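You operate a simulated robot arm through the tools that you are given. There is no shell and no other tool.

The job below is to be done with a simulated robot arm. You get a single attempt, and the scene is never put back.

JOB
Blow the docked mould dry at 10, then 20, then 30 psi.
Fine: turn the pressure knob back to 0.

It is judged by the outcome, as a careful person would: the job done as asked, and still so three seconds after it is handed in. It fails if anything else is knocked over, pushed out of place, dropped, spilled or broken.

ROBOT AND FRAMES
A 6-joint arm with a two-finger gripper, fixed in place. Base frame: the origin is at the foot of the arm, x ahead of it, y to its left, z up; the work surface is at about z = 0.86. Units: m, rad, N and s.
With the tool pointing down near the work surface it reaches from about 0.38 to 0.86 m from the base axis. Its first joint turns from -2.897 to 2.897 rad. Payload 2.45 kg.
Tool frame: the origin (TCP) lies between the finger pads and is the grasp point; the fingertips stand 0.02 m ahead of it; z points along the fingers, y is the line along which they close. Largest opening 0.14 m; the body of the gripper starts 0.168 m behind the TCP.
Orientation is told as [roll, pitch, yaw] about the base's x, y, z axes, in that order, counted from this pose: with the fingers straight down and closing along the base's y, the tool's x points along the base's -x, its y along +y and its z along -z.

CONTROLS
- The arm moves only by the tool servo_tool. Its argument "increments" is a list of rows, each an object (a shift or turn left out is 0, a gripper value left out holds the last) with "travel": the shift along the tool's x, y, z in mm, a list of three; "angular": the turn, a rotation vector about the tool's x, y, z in rad, a list of three; "claw": the gripper command, from -1 (shut) to 1 (fully open), values between in proportion. In form: [{"travel": [tx, ty, tz], "angular": [wx, wy, wz], "claw": claw}, ...]. A call has 1 to 20 rows; each row is the pose to reach, as a shift and turn from the pose commanded when the call began, along the tool's axes at that moment. Rows are played at 5 a second. More than 0.05 m and 0.15 rad between two rows, or a gripper value outside its range, and nothing of the call is played. A pose out of reach is approached as far as the arm can. The call stops where the force on the tool passes 40 N (or 10 N more than at its start, if that is more) or the arm is blocked; 0.2 s more then pass. Each finger travels about 0.045 m/s and halts on what it meets, pressing with about 36 N; the grip force reading is that of the motor and also rises with nothing between the fingers. The clock runs only during rows and for 0.2 s after the last one: add rows that repeat a pose to give the fingers time. It gives the time, the measured TCP pose, the force on the tool (base axes), the opening and the grip force at its end, in the units of the frame above (readings bear some noise), with the torque about the TCP (base axes, N m) and any sound that the robot's microphone picked up, and new pictures: "views" is both (left out), scene, wrist or none.
- Cameras (640 x 400 px; columns grow to the right, rows downward): "scene" is fixed at [0.0515, -0.4938, 1.4738]; the picture's right is [0.69, -0.73, 0.00], its down [-0.37, -0.35, -0.86] and it looks along [0.63, 0.59, -0.51] (base axes); focal length 363 px, centre (320, 200). "wrist" rides on the gripper at [0.078, 0.011, -0.209] in the tool frame; the picture's right is [-0.14, 0.99, 0.00], its down [-0.92, -0.13, -0.37] and it looks along [-0.37, -0.05, 0.93] (tool axes); focal length 280 px, centre (320, 200). There is no depth. A picture from a camera that has moved, and an enlarged one, comes with that camera's place and axes in the base frame and with its lens. The place of the scene camera against the robot may be out by one fixed shift of up to 0.018 m in any direction.
- raise_lower(by): slides the trunk up (or, below 0, down) by that many m; the arm rides with it, the base frame stays. It gives what a move gives, with no picture.
- enlarge(camera, box): a new picture of the part [left, top, right, bottom] of that camera's present view, enlarged. It takes no simulated time.
- sign_off(): hands the job in; it is judged then, once.

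Nothing tells you positions but the pictures and the camera data. Unless the task says otherwise, let go and move clear before handing in.

The tools are called after ">>>" by a JSON object that holds its "fn" and its "kwargs". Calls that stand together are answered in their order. servo_tool: Moves the arm, as the interface text tells. Its arguments: {"type":"object","properties":{"increments":{"type":"array","items":{"type":"object","properties":{"travel":{"type":"array","items":{"type":"number"}},"angular":{"type":"array","items":{"type":"number"}},"claw":{"type":"number"}}}},"views":{"type":"string","enum":["both","scene","wrist","none"]}},"required":["increments"]} The other tools are called the same way: raise_lower (by) slides the trunk up or down; enlarge (camera, box) takes an enlarged picture of a part of a camera's view; sign_off () hands the job in.

At the start:

```text
t: 0.0
tool_pos: [0.6223, -0.2514, 1.2507]
tcp_rot: [0.001, 0.001, 0.001]
force: [-0.4, -0.1, -0.7]
wrist_torque: [0.0, 0.03, 0.02]
gripper_width: 0.1398
gripper_force: 0.0
trunk travel left (down, up): [-0.1, 0.13]
```

scene: 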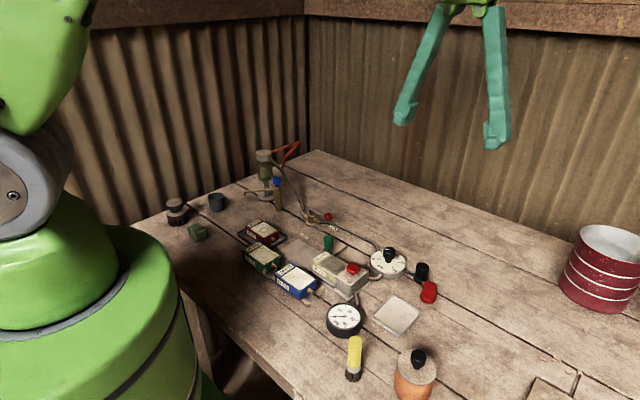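
wrist: 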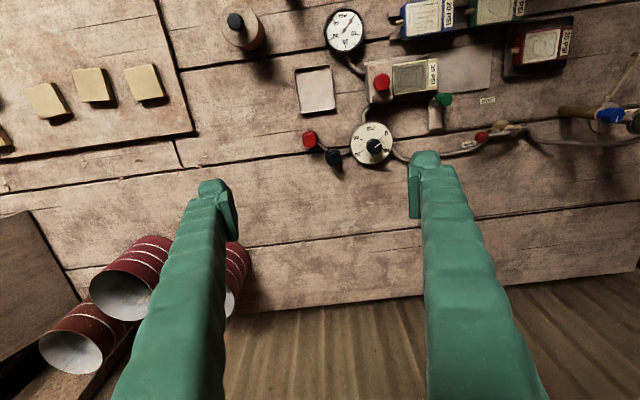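

I see a bench with a pressure gauge, a regulator knob, a docked block with a red button, and several moulds/blocks labelled in PSI. I'll enlarge both views to understand the parts before moving.

>>> {"fn": "enlarge", "kwargs": {"camera": "wrist", "box": [280, 0, 480, 180]}}

>>> {"fn": "enlarge", "kwargs": {"camera": "wrist", "box": [440, 0, 640, 180]}}

>>> {"fn": "enlarge", "kwargs": {"camera": "scene", "box": [220, 200, 450, 350]}}

>>> {"fn": "enlarge", "kwargs": {"camera": "scene", "box": [150, 130, 350, 260]}}

```text
2.22 times, centred on (380, 90) of wrist
camera zoom: at [0.5454, -0.239, 1.4607], right [0.14, 0.99, 0.0], down [0.92, -0.13, 0.37], along [0.37, -0.05, -0.93], focal length 623 px, centre (187, 444)
```

zoom: 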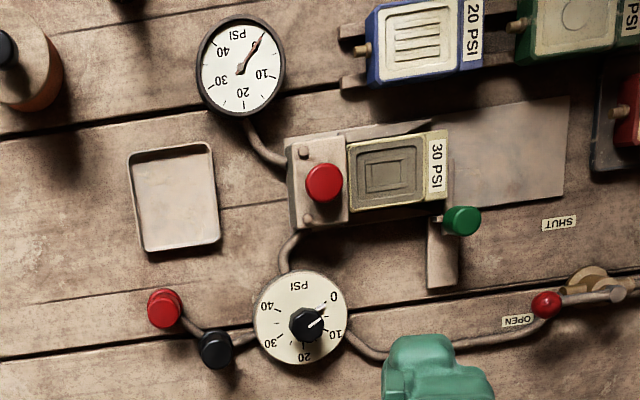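

```text
2.22 times, centred on (540, 90) of wrist
camera zoom: at [0.5454, -0.239, 1.4607], right [0.14, 0.99, 0.0], down [0.92, -0.13, 0.37], along [0.37, -0.05, -0.93], focal length 623 px, centre (-169, 444)
```

zoom: 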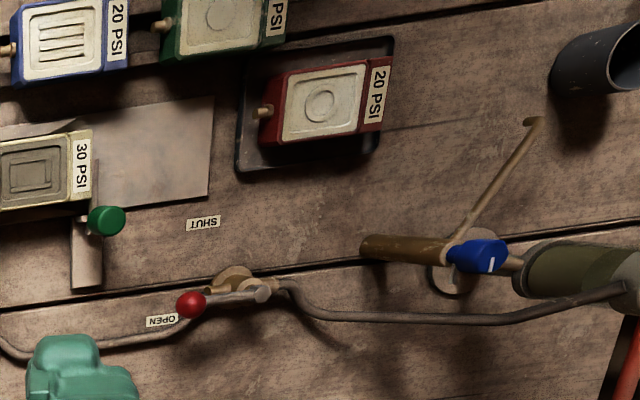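

```text
2.67 times, centred on (335, 275) of scene
camera zoom: at [0.0515, -0.4938, 1.4738], right [0.69, -0.73, 0.0], down [-0.37, -0.35, -0.86], along [0.63, 0.59, -0.51], focal length 967 px, centre (280, 0)
```

zoom: 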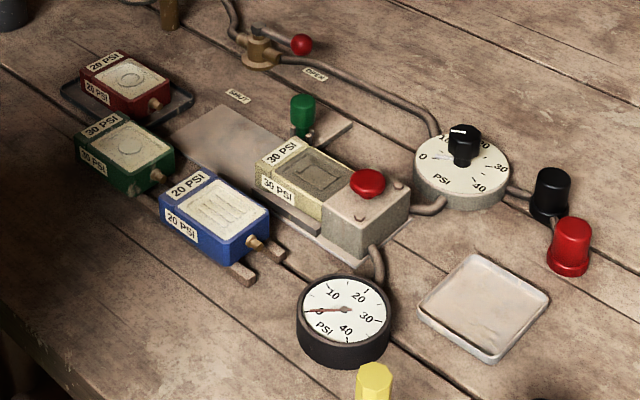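

```text
3.08 times, centred on (250, 195) of scene
camera zoom: at [0.0515, -0.4938, 1.4738], right [0.69, -0.73, 0.0], down [-0.37, -0.35, -0.86], along [0.63, 0.59, -0.51], focal length 1116 px, centre (535, 215)
```

zoom: 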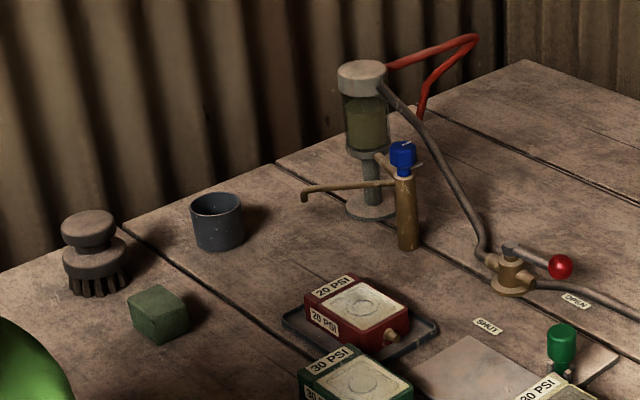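

The docked mould is the beige 30 PSI one next to the block with a red button; the regulator dial is near (0.67, -0.15), and the ball valve lever appears to point at OPEN. I'll move above the table for a closer look.

>>> {"fn": "servo_tool", "kwargs": {"increments": [{"travel": [15, 26, 30]}, {"travel": [29, 52, 60]}, {"travel": [43, 79, 90]}, {"travel": [58, 105, 120]}, {"travel": [72, 131, 151]}, {"travel": [72, 131, 151]}]}}

```text
t: 1.4
tool_pos: [0.5519, -0.1224, 1.0987]
tcp_rot: [-0.001, 0.001, 0.001]
force: [-0.5, 0.3, -0.4]
wrist_torque: [0.03, -0.02, 0.0]
gripper_width: 0.1401
gripper_force: 0.0
trunk travel left (down, up): [-0.1, 0.13]
camera wrist: at [0.4744, -0.1095, 1.309], right [0.14, 0.99, 0.0], down [0.92, -0.13, 0.37], along [0.37, -0.05, -0.93], focal length 280 px, centre (320, 200)
```

scene: 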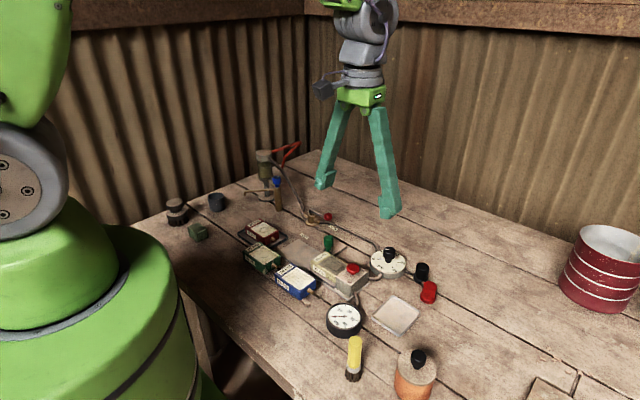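
wrist: 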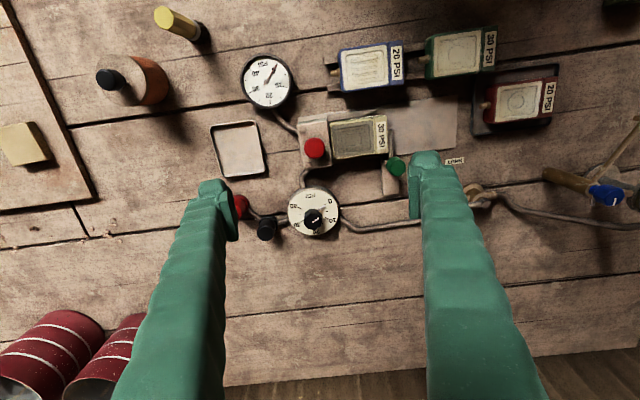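

The view is closer now; I'll enlarge the dial, the button block and the valve.

>>> {"fn": "enlarge", "kwargs": {"camera": "wrist", "box": [220, 160, 350, 250]}}

>>> {"fn": "enlarge", "kwargs": {"camera": "wrist", "box": [230, 40, 430, 190]}}

>>> {"fn": "enlarge", "kwargs": {"camera": "wrist", "box": [440, 60, 640, 240]}}

>>> {"fn": "enlarge", "kwargs": {"camera": "scene", "box": [300, 230, 450, 340]}}

>>> {"fn": "enlarge", "kwargs": {"camera": "scene", "box": [360, 230, 450, 310]}}

```text
4.44 times, centred on (285, 205) of wrist
camera zoom: at [0.4744, -0.1095, 1.309], right [0.14, 0.99, 0.0], down [0.92, -0.13, 0.37], along [0.37, -0.05, -0.93], focal length 1246 px, centre (476, 178)
```

zoom: 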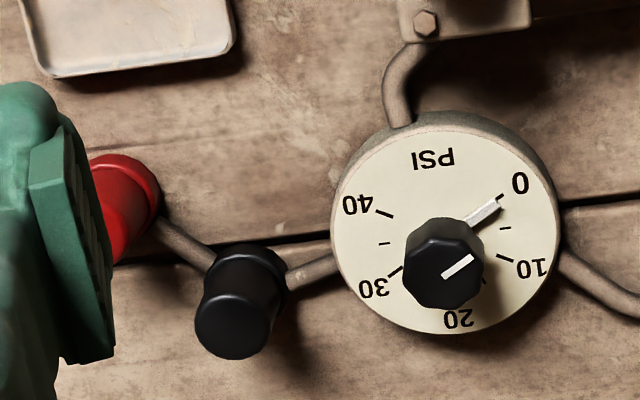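

```text
2.67 times, centred on (330, 115) of wrist
camera zoom: at [0.4744, -0.1095, 1.309], right [0.14, 0.99, 0.0], down [0.92, -0.13, 0.37], along [0.37, -0.05, -0.93], focal length 748 px, centre (293, 427)
```

zoom: 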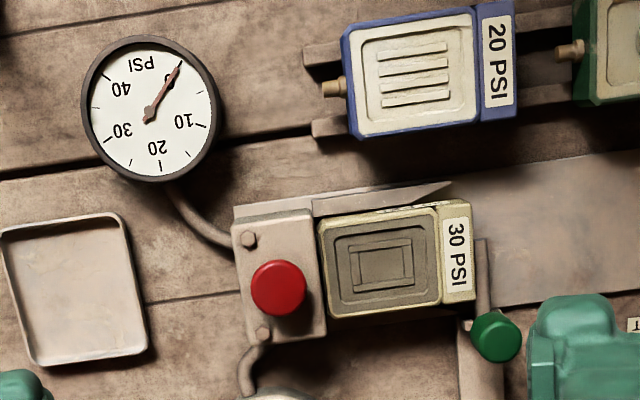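

```text
2.22 times, centred on (540, 150) of wrist
camera zoom: at [0.4744, -0.1095, 1.309], right [0.14, 0.99, 0.0], down [0.92, -0.13, 0.37], along [0.37, -0.05, -0.93], focal length 623 px, centre (-169, 311)
```

zoom: 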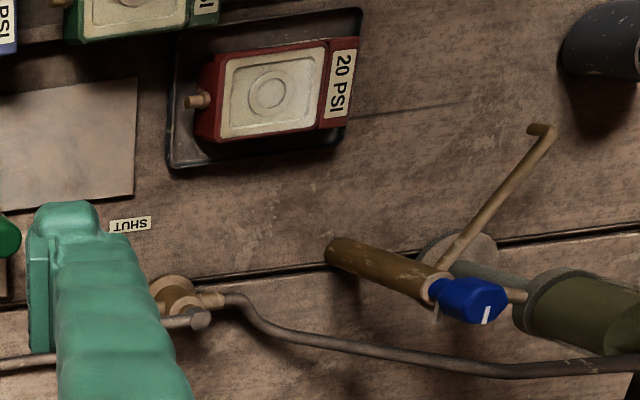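

```text
3.64 times, centred on (375, 285) of scene
camera zoom: at [0.0515, -0.4938, 1.4738], right [0.69, -0.73, 0.0], down [-0.37, -0.35, -0.86], along [0.63, 0.59, -0.51], focal length 1319 px, centre (120, -109)
```

zoom: 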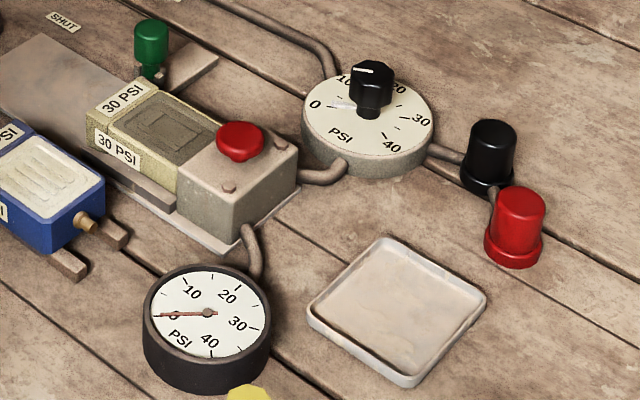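

```text
5.00 times, centred on (405, 270) of scene
camera zoom: at [0.0515, -0.4938, 1.4738], right [0.69, -0.73, 0.0], down [-0.37, -0.35, -0.86], along [0.63, 0.59, -0.51], focal length 1813 px, centre (-105, -150)
```

zoom: 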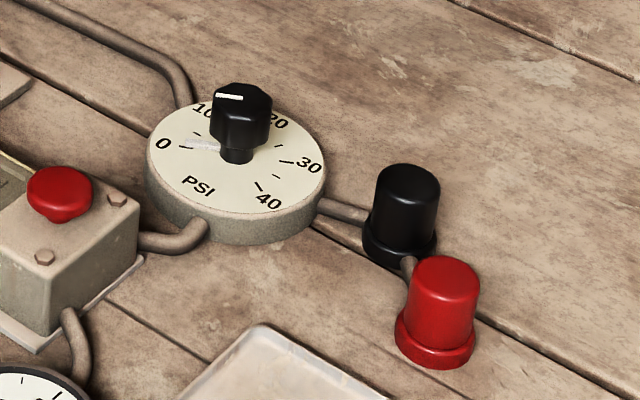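

The dial pointer is at 0, with 60° per 10 psi running clockwise seen from above; the knob axis is near (0.658, -0.146), its cap top near z ≈ 0.93. Before touching anything I want a clear look at the green-knob clamp and the valve lever.

>>> {"fn": "servo_tool", "kwargs": {"increments": [{"travel": [20, 30, 25]}, {"travel": [40, 60, 45]}, {"travel": [60, 90, 60]}, {"travel": [60, 90, 60]}]}}

>>> {"fn": "enlarge", "kwargs": {"camera": "wrist", "box": [160, 80, 420, 260]}}

>>> {"fn": "enlarge", "kwargs": {"camera": "wrist", "box": [320, 140, 540, 300]}}

```text
t: 2.4
tool_pos: [0.4897, -0.0326, 1.0405]
tcp_rot: [0.0, 0.001, 0.0]
force: [-0.3, -0.1, 0.4]
wrist_torque: [-0.02, 0.03, 0.01]
gripper_width: 0.1402
gripper_force: 0.0
trunk travel left (down, up): [-0.1, 0.13]
camera wrist: at [0.4124, -0.0205, 1.2503], right [0.14, 0.99, 0.0], down [0.92, -0.13, 0.37], along [0.37, -0.05, -0.93], focal length 280 px, centre (320, 200)
```

scene: 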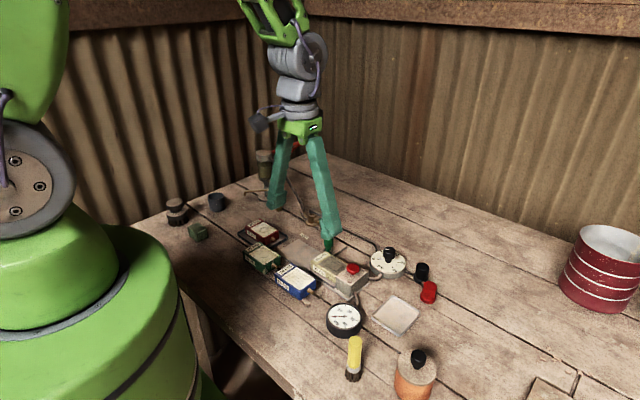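
wrist: 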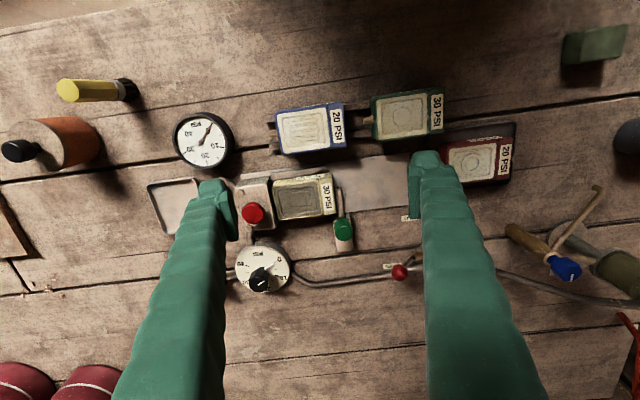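

```text
2.22 times, centred on (290, 170) of wrist
camera zoom: at [0.4124, -0.0205, 1.2503], right [0.14, 0.99, 0.0], down [0.92, -0.13, 0.37], along [0.37, -0.05, -0.93], focal length 623 px, centre (387, 267)
```

zoom: 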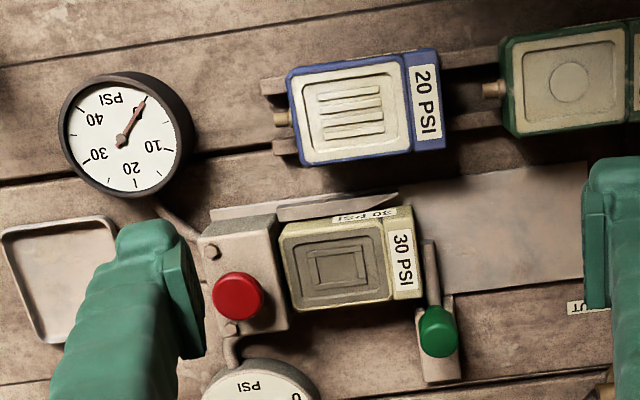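

```text
2.50 times, centred on (430, 220) of wrist
camera zoom: at [0.4124, -0.0205, 1.2503], right [0.14, 0.99, 0.0], down [0.92, -0.13, 0.37], along [0.37, -0.05, -0.93], focal length 701 px, centre (45, 150)
```

zoom: 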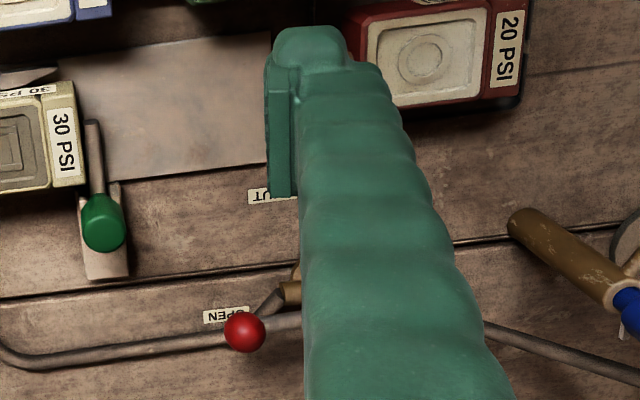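

The clamp bar stands behind the docked mould and the supply valve lever points to OPEN, so the dock looks ready. I'll move above the knob with the fingers half closed to centre on it.

>>> {"fn": "servo_tool", "kwargs": {"increments": [{"travel": [-35, -23, 4], "claw": 0}, {"travel": [-70, -46, 8], "claw": 0}, {"travel": [-105, -69, 12], "claw": 0}, {"travel": [-140, -92, 16], "claw": 0}, {"travel": [-172, -114, 20], "claw": 0}, {"travel": [-172, -114, 20], "claw": 0}]}}

>>> {"fn": "enlarge", "kwargs": {"camera": "wrist", "box": [240, 90, 400, 240]}}

>>> {"fn": "enlarge", "kwargs": {"camera": "scene", "box": [330, 200, 450, 300]}}

```text
t: 3.8
tool_pos: [0.6646, -0.1432, 1.0193]
tcp_rot: [0.0, 0.001, 0.0]
force: [0.3, 0.7, -0.9]
wrist_torque: [0.01, 0.02, 0.02]
gripper_width: 0.0699
gripper_force: 0.2
trunk travel left (down, up): [-0.1, 0.13]
camera wrist: at [0.5869, -0.1307, 1.2293], right [0.14, 0.99, 0.0], down [0.92, -0.13, 0.37], along [0.37, -0.05, -0.93], focal length 280 px, centre (320, 200)
```

scene: 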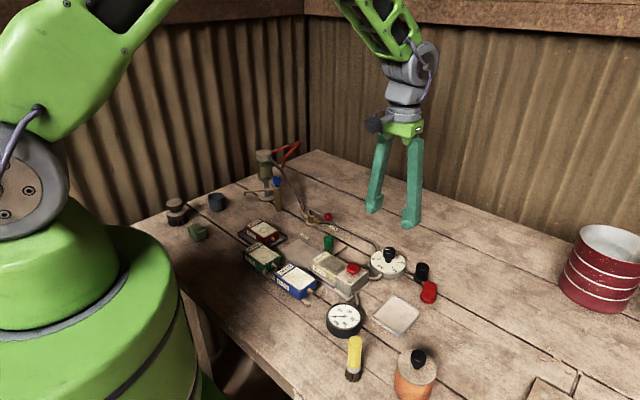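
wrist: 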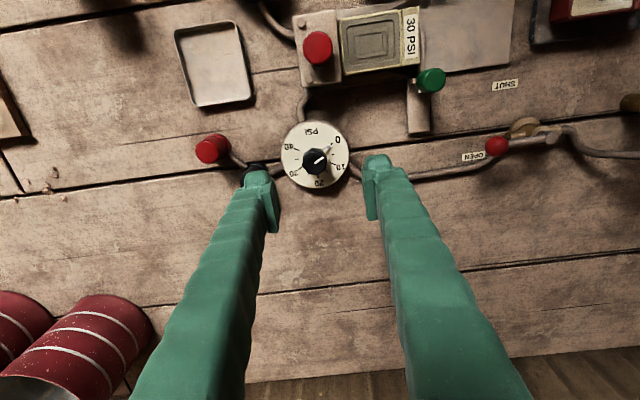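

```text
2.67 times, centred on (320, 165) of wrist
camera zoom: at [0.5869, -0.1307, 1.2293], right [0.14, 0.99, 0.0], down [0.92, -0.13, 0.37], along [0.37, -0.05, -0.93], focal length 748 px, centre (320, 293)
```

zoom: 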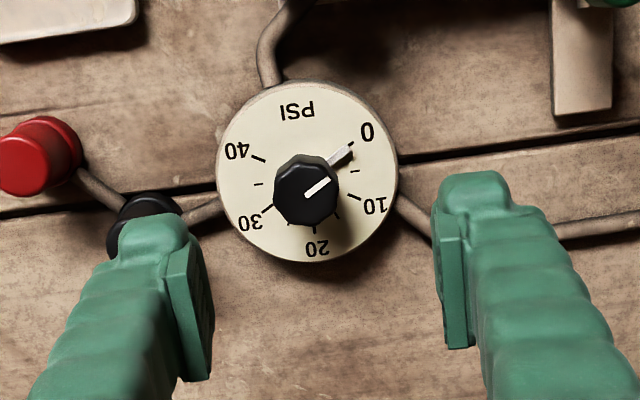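

```text
4.00 times, centred on (390, 250) of scene
camera zoom: at [0.0515, -0.4938, 1.4738], right [0.69, -0.73, 0.0], down [-0.37, -0.35, -0.86], along [0.63, 0.59, -0.51], focal length 1450 px, centre (40, 0)
```

zoom: 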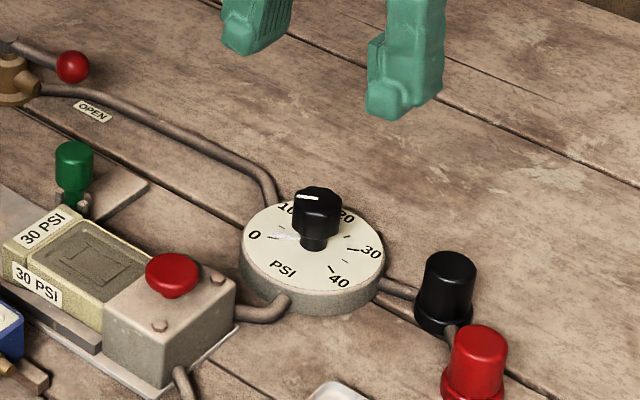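

The knob axis works out to about (0.661, -0.146), face z ≈ 0.892, cap top z ≈ 0.932, cap about 26 mm across. I'll enlarge the cap to see its flats.

>>> {"fn": "enlarge", "kwargs": {"camera": "wrist", "box": [295, 135, 345, 185]}}

>>> {"fn": "enlarge", "kwargs": {"camera": "scene", "box": [365, 235, 415, 285]}}

```text
8.00 times, centred on (320, 160) of wrist
camera zoom: at [0.5869, -0.1307, 1.2293], right [0.14, 0.99, 0.0], down [0.92, -0.13, 0.37], along [0.37, -0.05, -0.93], focal length 2243 px, centre (320, 520)
```

zoom: 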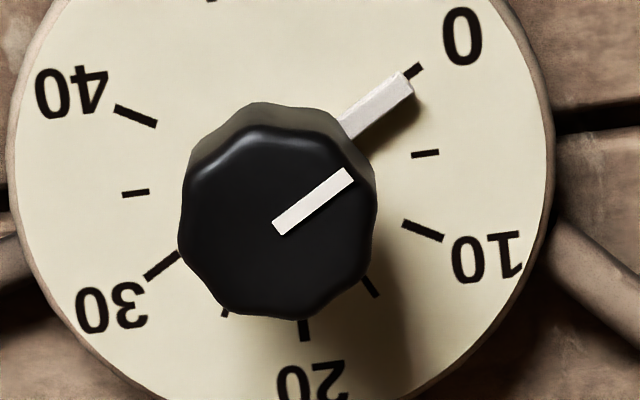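

```text
8.00 times, centred on (390, 260) of scene
camera zoom: at [0.0515, -0.4938, 1.4738], right [0.69, -0.73, 0.0], down [-0.37, -0.35, -0.86], along [0.63, 0.59, -0.51], focal length 2901 px, centre (-240, -280)
```

zoom: 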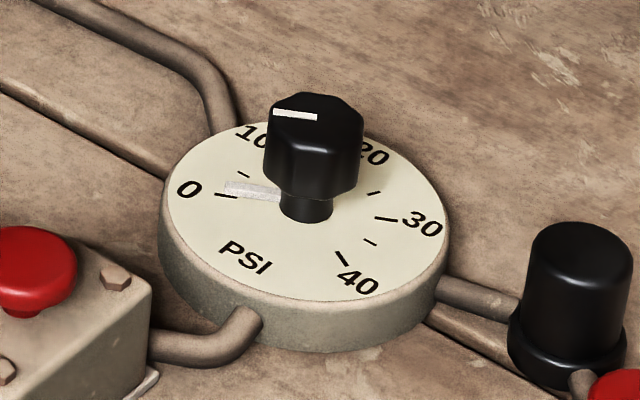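

The knob is a lobed cap, so any grip angle works. I'll centre above it with the tool turned -30° so a +60° turn ends symmetrically, and check alignment just above the cap.

>>> {"fn": "servo_tool", "kwargs": {"increments": [{"travel": [4.5, -4, 10], "angular": [0, 0, -0.131], "claw": -0.2}, {"travel": [4.5, -4, 20], "angular": [0, 0, -0.262], "claw": -0.2}, {"travel": [4.5, -4, 30], "angular": [0, 0, -0.393], "claw": -0.2}, {"travel": [4.5, -4, 45], "angular": [0, 0, -0.5236], "claw": -0.2}, {"travel": [4.5, -4, 52], "angular": [0, 0, -0.5236], "claw": -0.2}, {"travel": [4.5, -4, 52], "angular": [0, 0, -0.5236], "claw": -0.2}]}}

>>> {"fn": "enlarge", "kwargs": {"camera": "wrist", "box": [240, 110, 400, 260]}}

>>> {"fn": "enlarge", "kwargs": {"camera": "scene", "box": [330, 200, 450, 300]}}

```text
t: 5.2
tool_pos: [0.6581, -0.1487, 0.9679]
tcp_rot: [0.0, 0.002, 0.524]
force: [-0.5, 1.0, 0.1]
wrist_torque: [-0.03, 0.01, 0.0]
gripper_width: 0.0557
gripper_force: 0.2
trunk travel left (down, up): [-0.1, 0.13]
camera wrist: at [0.5857, -0.1758, 1.1774], right [-0.38, 0.93, 0.0], down [0.86, 0.35, 0.37], along [0.34, 0.14, -0.93], focal length 280 px, centre (320, 200)
```

scene: 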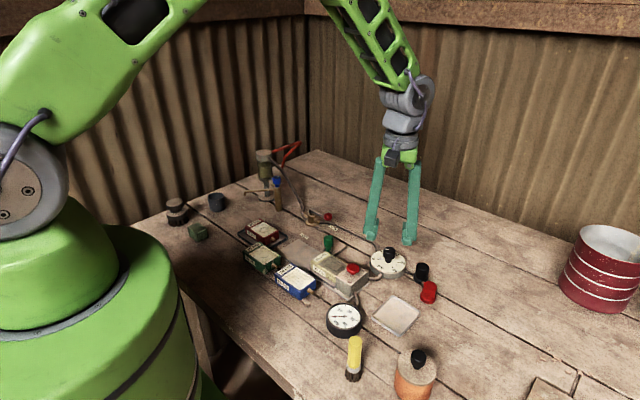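
wrist: 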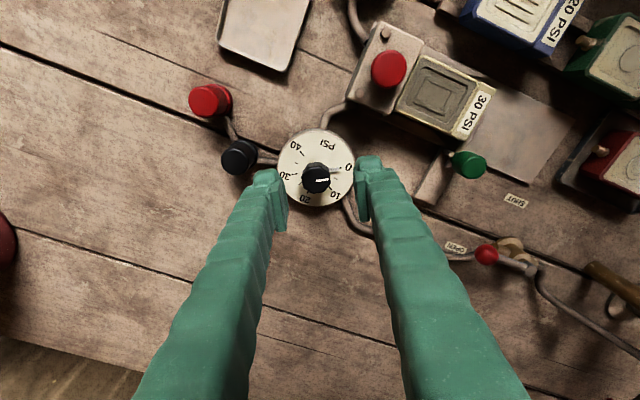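

```text
2.67 times, centred on (320, 185) of wrist
camera zoom: at [0.5857, -0.1758, 1.1774], right [-0.38, 0.93, 0.0], down [0.86, 0.35, 0.37], along [0.34, 0.14, -0.93], focal length 748 px, centre (320, 240)
```

zoom: 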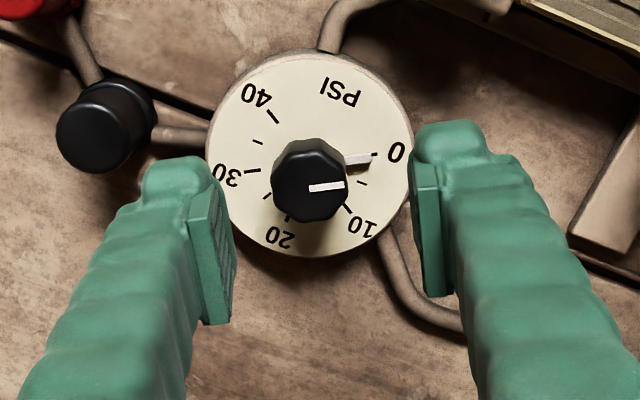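

```text
4.00 times, centred on (390, 250) of scene
camera zoom: at [0.0515, -0.4938, 1.4738], right [0.69, -0.73, 0.0], down [-0.37, -0.35, -0.86], along [0.63, 0.59, -0.51], focal length 1450 px, centre (40, 0)
```

zoom: 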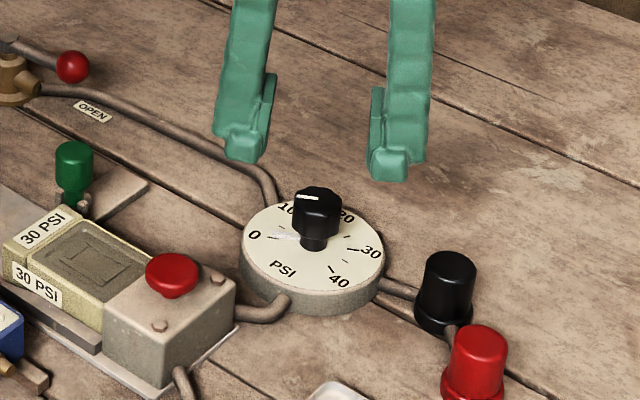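

The cap sits between the fingers within about 2 mm. I'll descend around it and close gently, then check forces.

>>> {"fn": "servo_tool", "kwargs": {"increments": [{"travel": [0, -1, 15], "claw": -0.2}, {"travel": [0, -1, 30], "claw": -0.2}, {"travel": [0, -1, 39], "claw": -0.2}, {"travel": [0, -1, 39], "claw": -0.2}]}}

>>> {"fn": "enlarge", "kwargs": {"camera": "wrist", "box": [240, 110, 400, 260]}}

>>> {"fn": "enlarge", "kwargs": {"camera": "scene", "box": [330, 200, 450, 300]}}

```text
t: 6.2
tool_pos: [0.6591, -0.1489, 0.9308]
tcp_rot: [0.0, 0.0, 0.524]
force: [0.3, -0.4, 0.5]
wrist_torque: [-0.03, 0.02, -0.02]
gripper_width: 0.0561
gripper_force: 0.0
trunk travel left (down, up): [-0.1, 0.13]
camera wrist: at [0.5858, -0.1767, 1.1405], right [-0.38, 0.93, 0.0], down [0.86, 0.35, 0.37], along [0.34, 0.14, -0.93], focal length 280 px, centre (320, 200)
```

scene: 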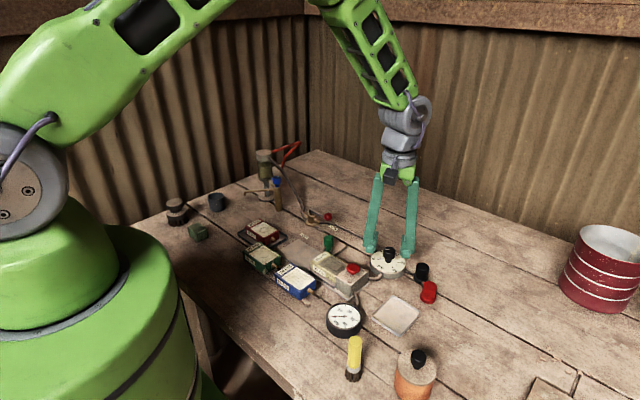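
wrist: 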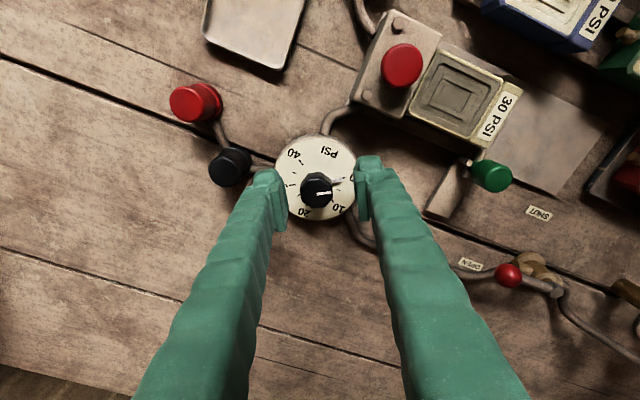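

```text
2.67 times, centred on (320, 185) of wrist
camera zoom: at [0.5858, -0.1767, 1.1405], right [-0.38, 0.93, 0.0], down [0.86, 0.35, 0.37], along [0.34, 0.14, -0.93], focal length 748 px, centre (320, 240)
```

zoom: 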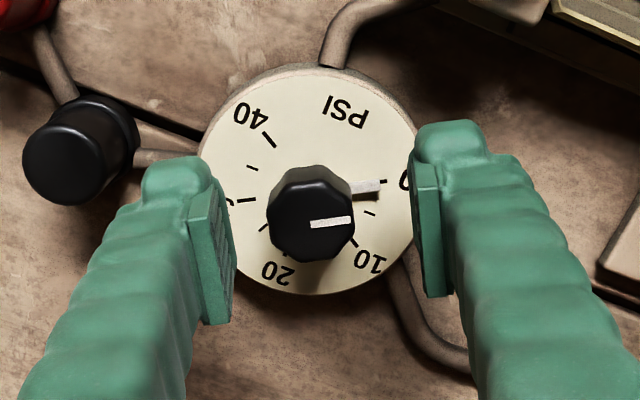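

```text
4.00 times, centred on (390, 250) of scene
camera zoom: at [0.0515, -0.4938, 1.4738], right [0.69, -0.73, 0.0], down [-0.37, -0.35, -0.86], along [0.63, 0.59, -0.51], focal length 1450 px, centre (40, 0)
```

zoom: 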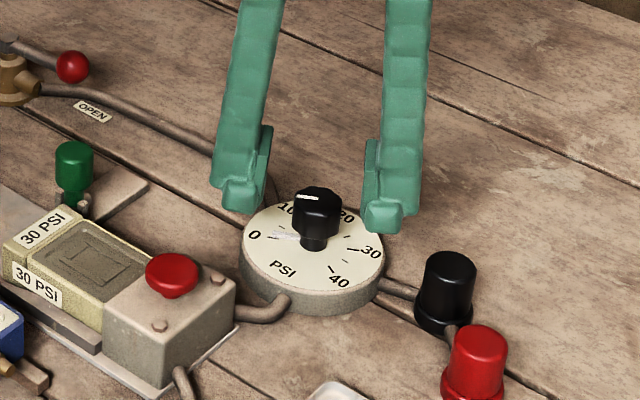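

The cap is between the pads with its top at TCP level. Closing the grip now.

>>> {"fn": "servo_tool", "kwargs": {"increments": [{"travel": [2, -1, 2], "claw": -0.2}, {"travel": [2, -1, 2], "claw": -1}, {"travel": [2, -1, 2], "claw": -1}, {"travel": [2, -1, 2], "claw": -1}, {"travel": [2, -1, 2], "claw": -1}]}}

>>> {"fn": "enlarge", "kwargs": {"camera": "wrist", "box": [240, 110, 400, 260]}}

```text
t: 7.4
tool_pos: [0.6588, -0.15, 0.9327]
tcp_rot: [-0.006, -0.006, 0.524]
force: [-4.9, 3.7, 15.0]
wrist_torque: [0.13, 0.17, 0.03]
gripper_width: 0.0065
gripper_force: 22.9
trunk travel left (down, up): [-0.1, 0.13]
stopped in row 5: the force on the tool passed its limit at 48 N (the readings are from after the stop); the commanded pose is now the measured one
camera wrist: at [0.5847, -0.1776, 1.1422], right [-0.38, 0.93, 0.0], down [0.86, 0.35, 0.37], along [0.35, 0.14, -0.93], focal length 280 px, centre (320, 200)
```

scene: 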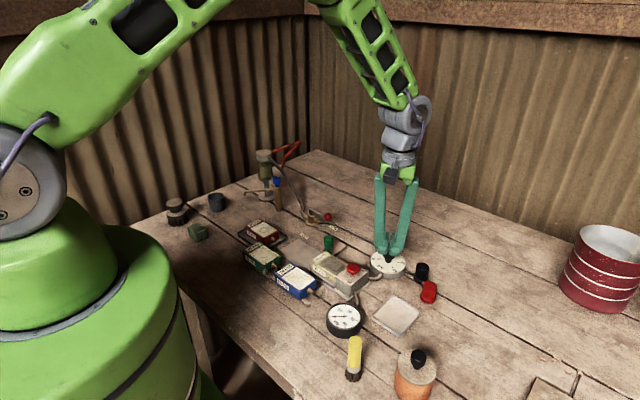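
wrist: 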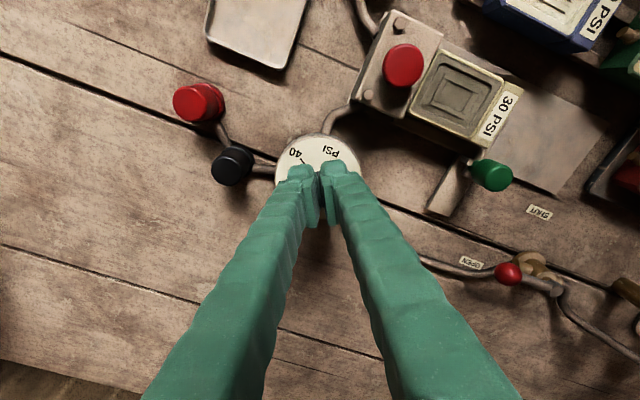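

```text
2.67 times, centred on (320, 185) of wrist
camera zoom: at [0.5847, -0.1776, 1.1422], right [-0.38, 0.93, 0.0], down [0.86, 0.35, 0.37], along [0.35, 0.14, -0.93], focal length 748 px, centre (320, 240)
```

zoom: 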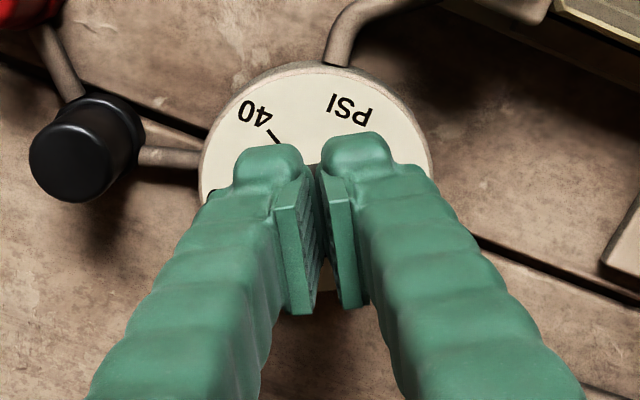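

The width reads only 6.5 mm with an upward force, so the fingers seem to have closed above the cap or on something thinner. I'll look closely before doing anything else.

>>> {"fn": "enlarge", "kwargs": {"camera": "scene", "box": [360, 220, 420, 290]}}

>>> {"fn": "enlarge", "kwargs": {"camera": "wrist", "box": [280, 140, 370, 230]}}

```text
5.71 times, centred on (390, 255) of scene
camera zoom: at [0.0515, -0.4938, 1.4738], right [0.69, -0.73, 0.0], down [-0.37, -0.35, -0.86], along [0.63, 0.59, -0.51], focal length 2072 px, centre (-80, -114)
```

zoom: 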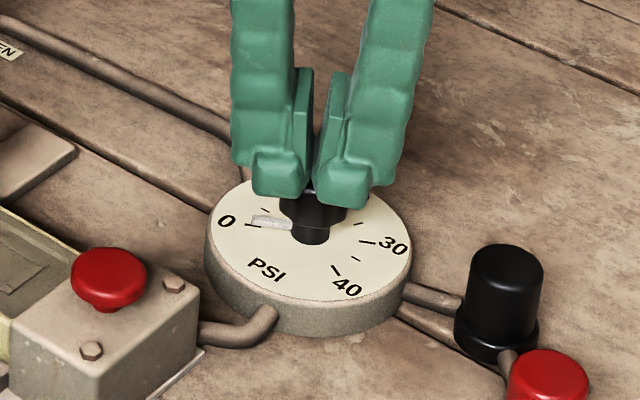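

```text
4.44 times, centred on (325, 185) of wrist
camera zoom: at [0.5847, -0.1776, 1.1422], right [-0.38, 0.93, 0.0], down [0.86, 0.35, 0.37], along [0.35, 0.14, -0.93], focal length 1246 px, centre (298, 267)
```

zoom: 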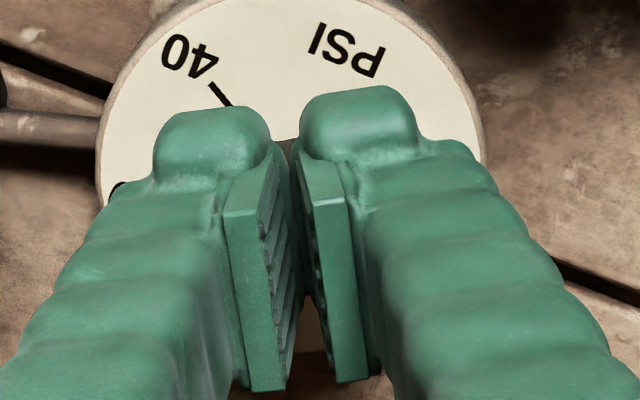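

The fingers closed on the rounded top edge of the cap: the contact tells me the cap top is at about z ≈ 0.912, so the dial is ~20 mm lower than I estimated. I'll open, re-centre, and go lower.

>>> {"fn": "servo_tool", "kwargs": {"increments": [{"travel": [0, 0, -3], "claw": -0.2}, {"travel": [0, 0, -5], "claw": -0.2}, {"travel": [0, 0, -5], "claw": -0.2}, {"travel": [-4, -1, -5], "claw": -0.2}, {"travel": [-4, -1, -5], "claw": -0.2}]}}

>>> {"fn": "enlarge", "kwargs": {"camera": "wrist", "box": [240, 110, 400, 260]}}

>>> {"fn": "enlarge", "kwargs": {"camera": "scene", "box": [330, 200, 450, 300]}}

```text
t: 8.6
tool_pos: [0.6636, -0.1502, 0.9352]
tcp_rot: [-0.004, -0.001, 0.523]
force: [0.2, 0.3, 0.3]
wrist_torque: [0.0, 0.02, -0.04]
gripper_width: 0.0557
gripper_force: 0.1
trunk travel left (down, up): [-0.1, 0.13]
camera wrist: at [0.5897, -0.1776, 1.1455], right [-0.38, 0.93, 0.0], down [0.86, 0.35, 0.37], along [0.35, 0.14, -0.93], focal length 280 px, centre (320, 200)
```

scene: 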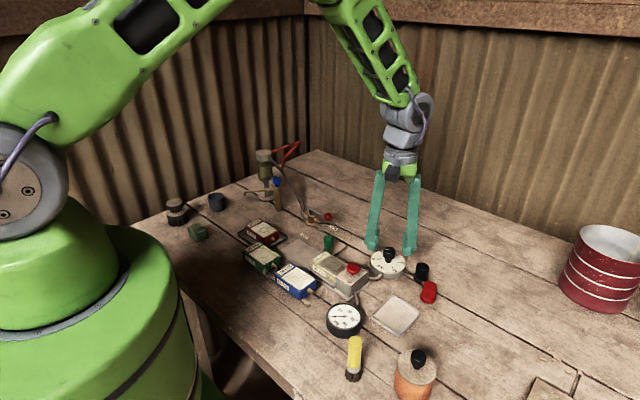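
wrist: 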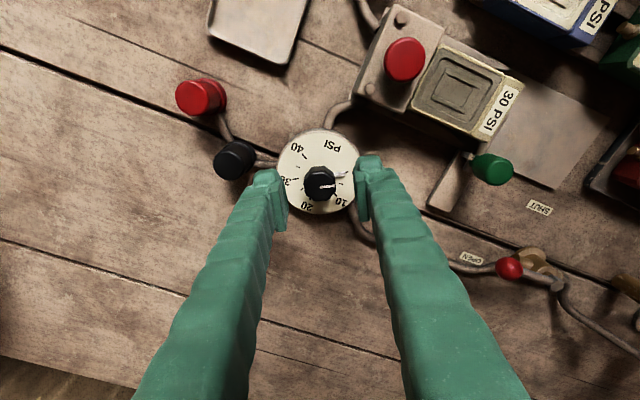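

```text
2.67 times, centred on (320, 185) of wrist
camera zoom: at [0.5897, -0.1776, 1.1455], right [-0.38, 0.93, 0.0], down [0.86, 0.35, 0.37], along [0.35, 0.14, -0.93], focal length 748 px, centre (320, 240)
```

zoom: 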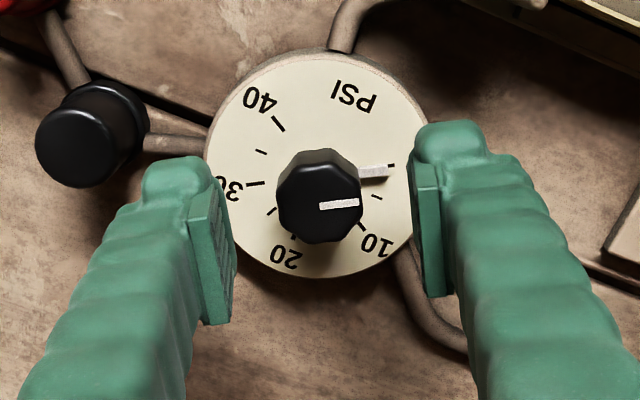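

```text
4.00 times, centred on (390, 250) of scene
camera zoom: at [0.0515, -0.4938, 1.4738], right [0.69, -0.73, 0.0], down [-0.37, -0.35, -0.86], along [0.63, 0.59, -0.51], focal length 1450 px, centre (40, 0)
```

zoom: 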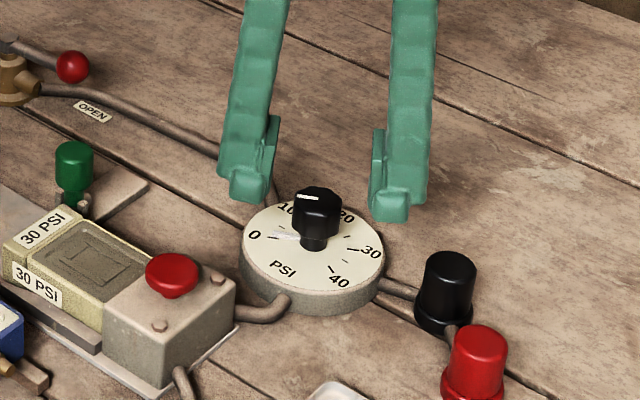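

Now the cap is centred to within about a millimetre. I'll descend 26 mm and close.

>>> {"fn": "servo_tool", "kwargs": {"increments": [{"travel": [0, 0, 12], "claw": -0.2}, {"travel": [0, 0, 20], "claw": -0.2}, {"travel": [0, 0, 26], "claw": -0.2}, {"travel": [0, 0, 26], "claw": -0.5}, {"travel": [0, 0, 26], "claw": -0.6}, {"travel": [0, 0, 26], "claw": -0.7}, {"travel": [0, 0, 26], "claw": -0.7}]}}

>>> {"fn": "enlarge", "kwargs": {"camera": "wrist", "box": [240, 110, 400, 260]}}

>>> {"fn": "enlarge", "kwargs": {"camera": "scene", "box": [330, 200, 450, 300]}}

```text
t: 10.2
tool_pos: [0.6639, -0.1503, 0.9083]
tcp_rot: [-0.003, -0.004, 0.523]
force: [-0.2, -1.3, 0.1]
wrist_torque: [0.02, -0.03, 0.0]
gripper_width: 0.0289
gripper_force: 43.7
trunk travel left (down, up): [-0.1, 0.13]
camera wrist: at [0.5897, -0.1779, 1.1186], right [-0.38, 0.93, 0.0], down [0.86, 0.35, 0.37], along [0.35, 0.14, -0.93], focal length 280 px, centre (320, 200)
```

scene: 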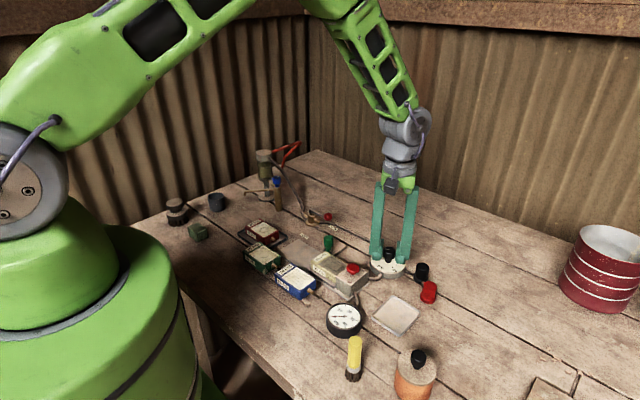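
wrist: 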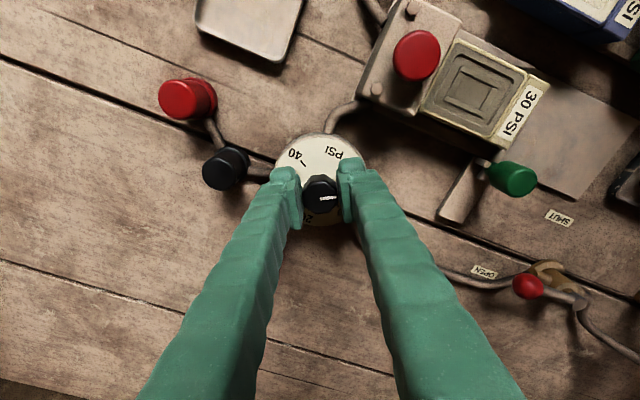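

```text
2.67 times, centred on (320, 185) of wrist
camera zoom: at [0.5897, -0.1779, 1.1186], right [-0.38, 0.93, 0.0], down [0.86, 0.35, 0.37], along [0.35, 0.14, -0.93], focal length 748 px, centre (320, 240)
```

zoom: 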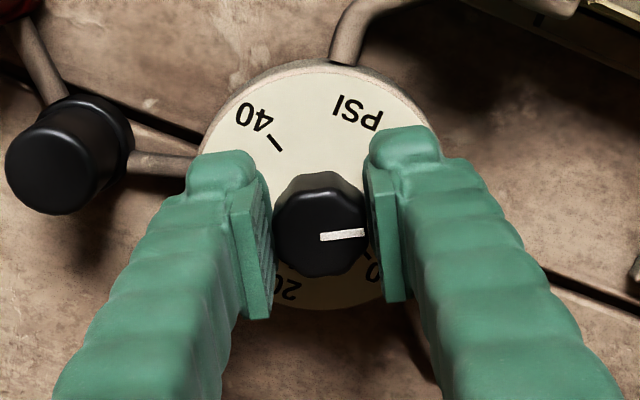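

```text
4.00 times, centred on (390, 250) of scene
camera zoom: at [0.0515, -0.4938, 1.4738], right [0.69, -0.73, 0.0], down [-0.37, -0.35, -0.86], along [0.63, 0.59, -0.51], focal length 1450 px, centre (40, 0)
```

zoom: 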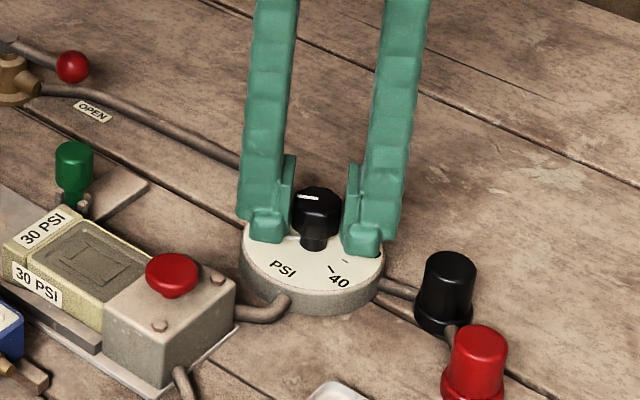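

The cap is gripped cleanly (28.9 mm). Now turning it +60° clockwise to 10 psi.

>>> {"fn": "servo_tool", "kwargs": {"increments": [{"angular": [0, 0, 0.131]}, {"angular": [0, 0, 0.262]}, {"angular": [0, 0, 0.393]}, {"angular": [0, 0, 0.524]}, {"angular": [0, 0, 0.655]}, {"angular": [0, 0, 0.785]}, {"angular": [0, 0, 0.916]}, {"angular": [0, 0, 1.047]}, {"angular": [0, 0, 1.047]}]}}

>>> {"fn": "enlarge", "kwargs": {"camera": "wrist", "box": [240, 110, 400, 260]}}

>>> {"fn": "enlarge", "kwargs": {"camera": "scene", "box": [300, 230, 450, 340]}}

```text
t: 12.2
tool_pos: [0.6641, -0.149, 0.9075]
tcp_rot: [0.001, -0.005, -0.525]
force: [-8.2, -4.6, -9.5]
wrist_torque: [-0.01, 0.11, 0.02]
gripper_width: 0.0287
gripper_force: 44.8
trunk travel left (down, up): [-0.1, 0.13]
camera wrist: at [0.6012, -0.0987, 1.1188], right [0.62, 0.79, 0.0], down [0.73, -0.57, 0.37], along [0.29, -0.23, -0.93], focal length 280 px, centre (320, 200)
```

scene: 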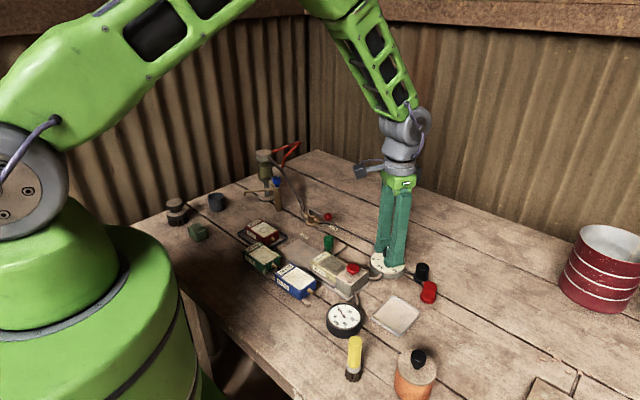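
wrist: 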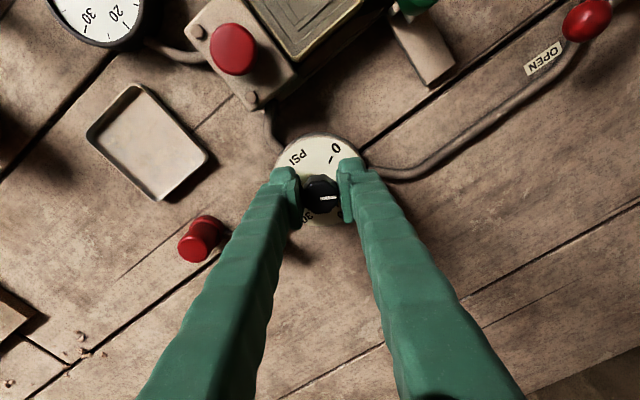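

```text
2.67 times, centred on (320, 185) of wrist
camera zoom: at [0.6012, -0.0987, 1.1188], right [0.62, 0.79, 0.0], down [0.73, -0.57, 0.37], along [0.29, -0.23, -0.93], focal length 748 px, centre (320, 240)
```

zoom: 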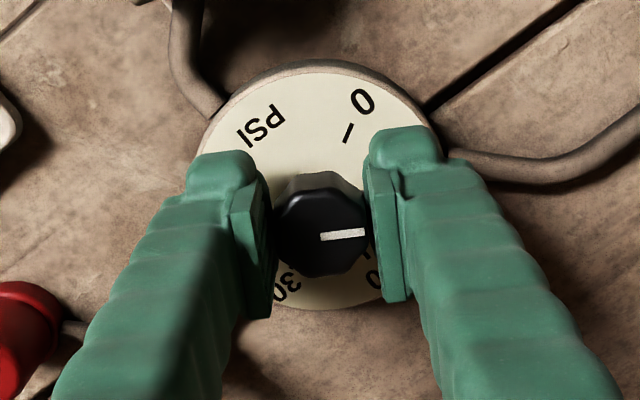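

```text
3.64 times, centred on (375, 285) of scene
camera zoom: at [0.0515, -0.4938, 1.4738], right [0.69, -0.73, 0.0], down [-0.37, -0.35, -0.86], along [0.63, 0.59, -0.51], focal length 1319 px, centre (120, -109)
```

zoom: 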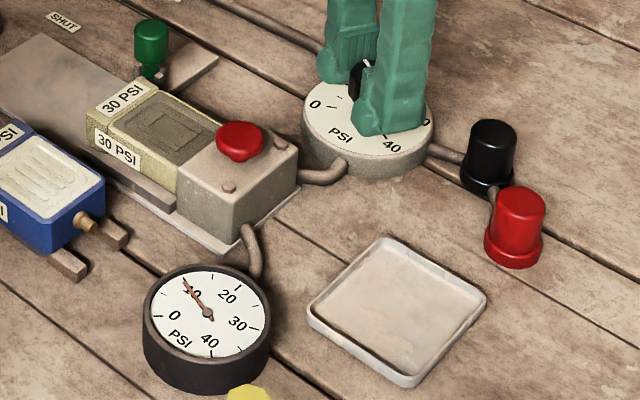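

The gauge needle rises to about 10; I'll enlarge to verify.

>>> {"fn": "enlarge", "kwargs": {"camera": "scene", "box": [320, 295, 370, 345]}}

```text
8.00 times, centred on (345, 320) of scene
camera zoom: at [0.0515, -0.4938, 1.4738], right [0.69, -0.73, 0.0], down [-0.37, -0.35, -0.86], along [0.63, 0.59, -0.51], focal length 2901 px, centre (120, -760)
```

zoom: 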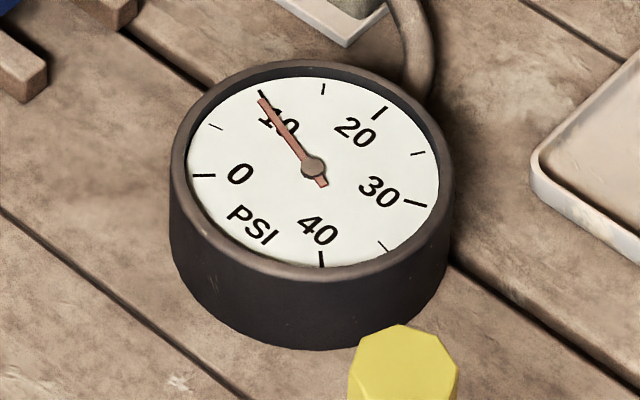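

The gauge reads exactly 10. I'll release, lift straight up and bring the tool back to yaw 0 with the fingers closing, ready to press the red button.

>>> {"fn": "servo_tool", "kwargs": {"increments": [{"claw": -0.2}, {"claw": -0.2}, {"travel": [0, 0, -10], "claw": -0.2}, {"travel": [0, 0, -40], "claw": -0.2}, {"travel": [0, 0, -70], "angular": [0, 0, -0.131], "claw": -0.2}, {"travel": [0, 0, -80], "angular": [0, 0, -0.262], "claw": -1}, {"travel": [0, 0, -80], "angular": [0, 0, -0.393], "claw": -1}, {"travel": [0, 0, -80], "angular": [0, 0, -0.524], "claw": -1}, {"travel": [0, 0, -80], "angular": [0, 0, -0.524], "claw": -1}]}}

>>> {"fn": "enlarge", "kwargs": {"camera": "scene", "box": [300, 230, 450, 340]}}

```text
t: 14.2
tool_pos: [0.6623, -0.1491, 0.9895]
tcp_rot: [0.001, -0.006, 0.001]
force: [-0.2, 0.0, 0.2]
wrist_torque: [0.0, -0.01, 0.04]
gripper_width: 0.0
gripper_force: 25.0
trunk travel left (down, up): [-0.1, 0.13]
camera wrist: at [0.584, -0.1366, 1.1998], right [0.14, 0.99, 0.0], down [0.92, -0.13, 0.37], along [0.37, -0.05, -0.93], focal length 280 px, centre (320, 200)
```

scene: 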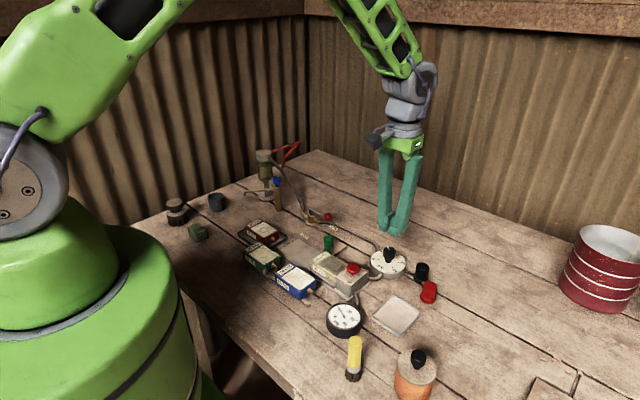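
wrist: 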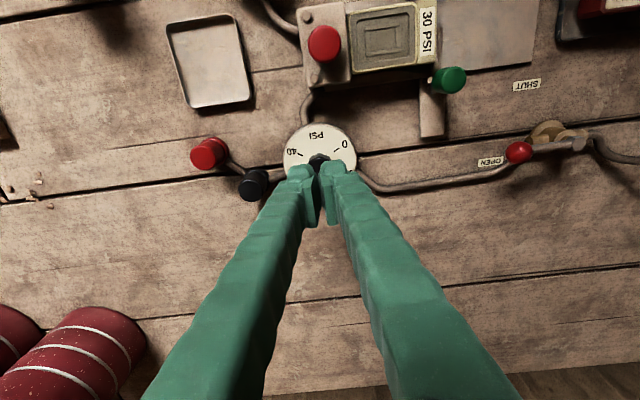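

```text
3.64 times, centred on (375, 285) of scene
camera zoom: at [0.0515, -0.4938, 1.4738], right [0.69, -0.73, 0.0], down [-0.37, -0.35, -0.86], along [0.63, 0.59, -0.51], focal length 1319 px, centre (120, -109)
```

zoom: 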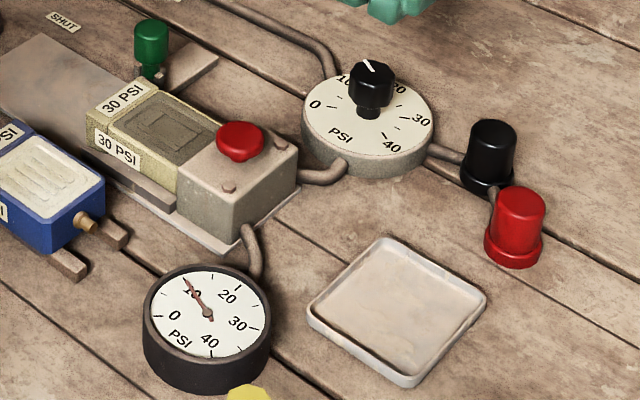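

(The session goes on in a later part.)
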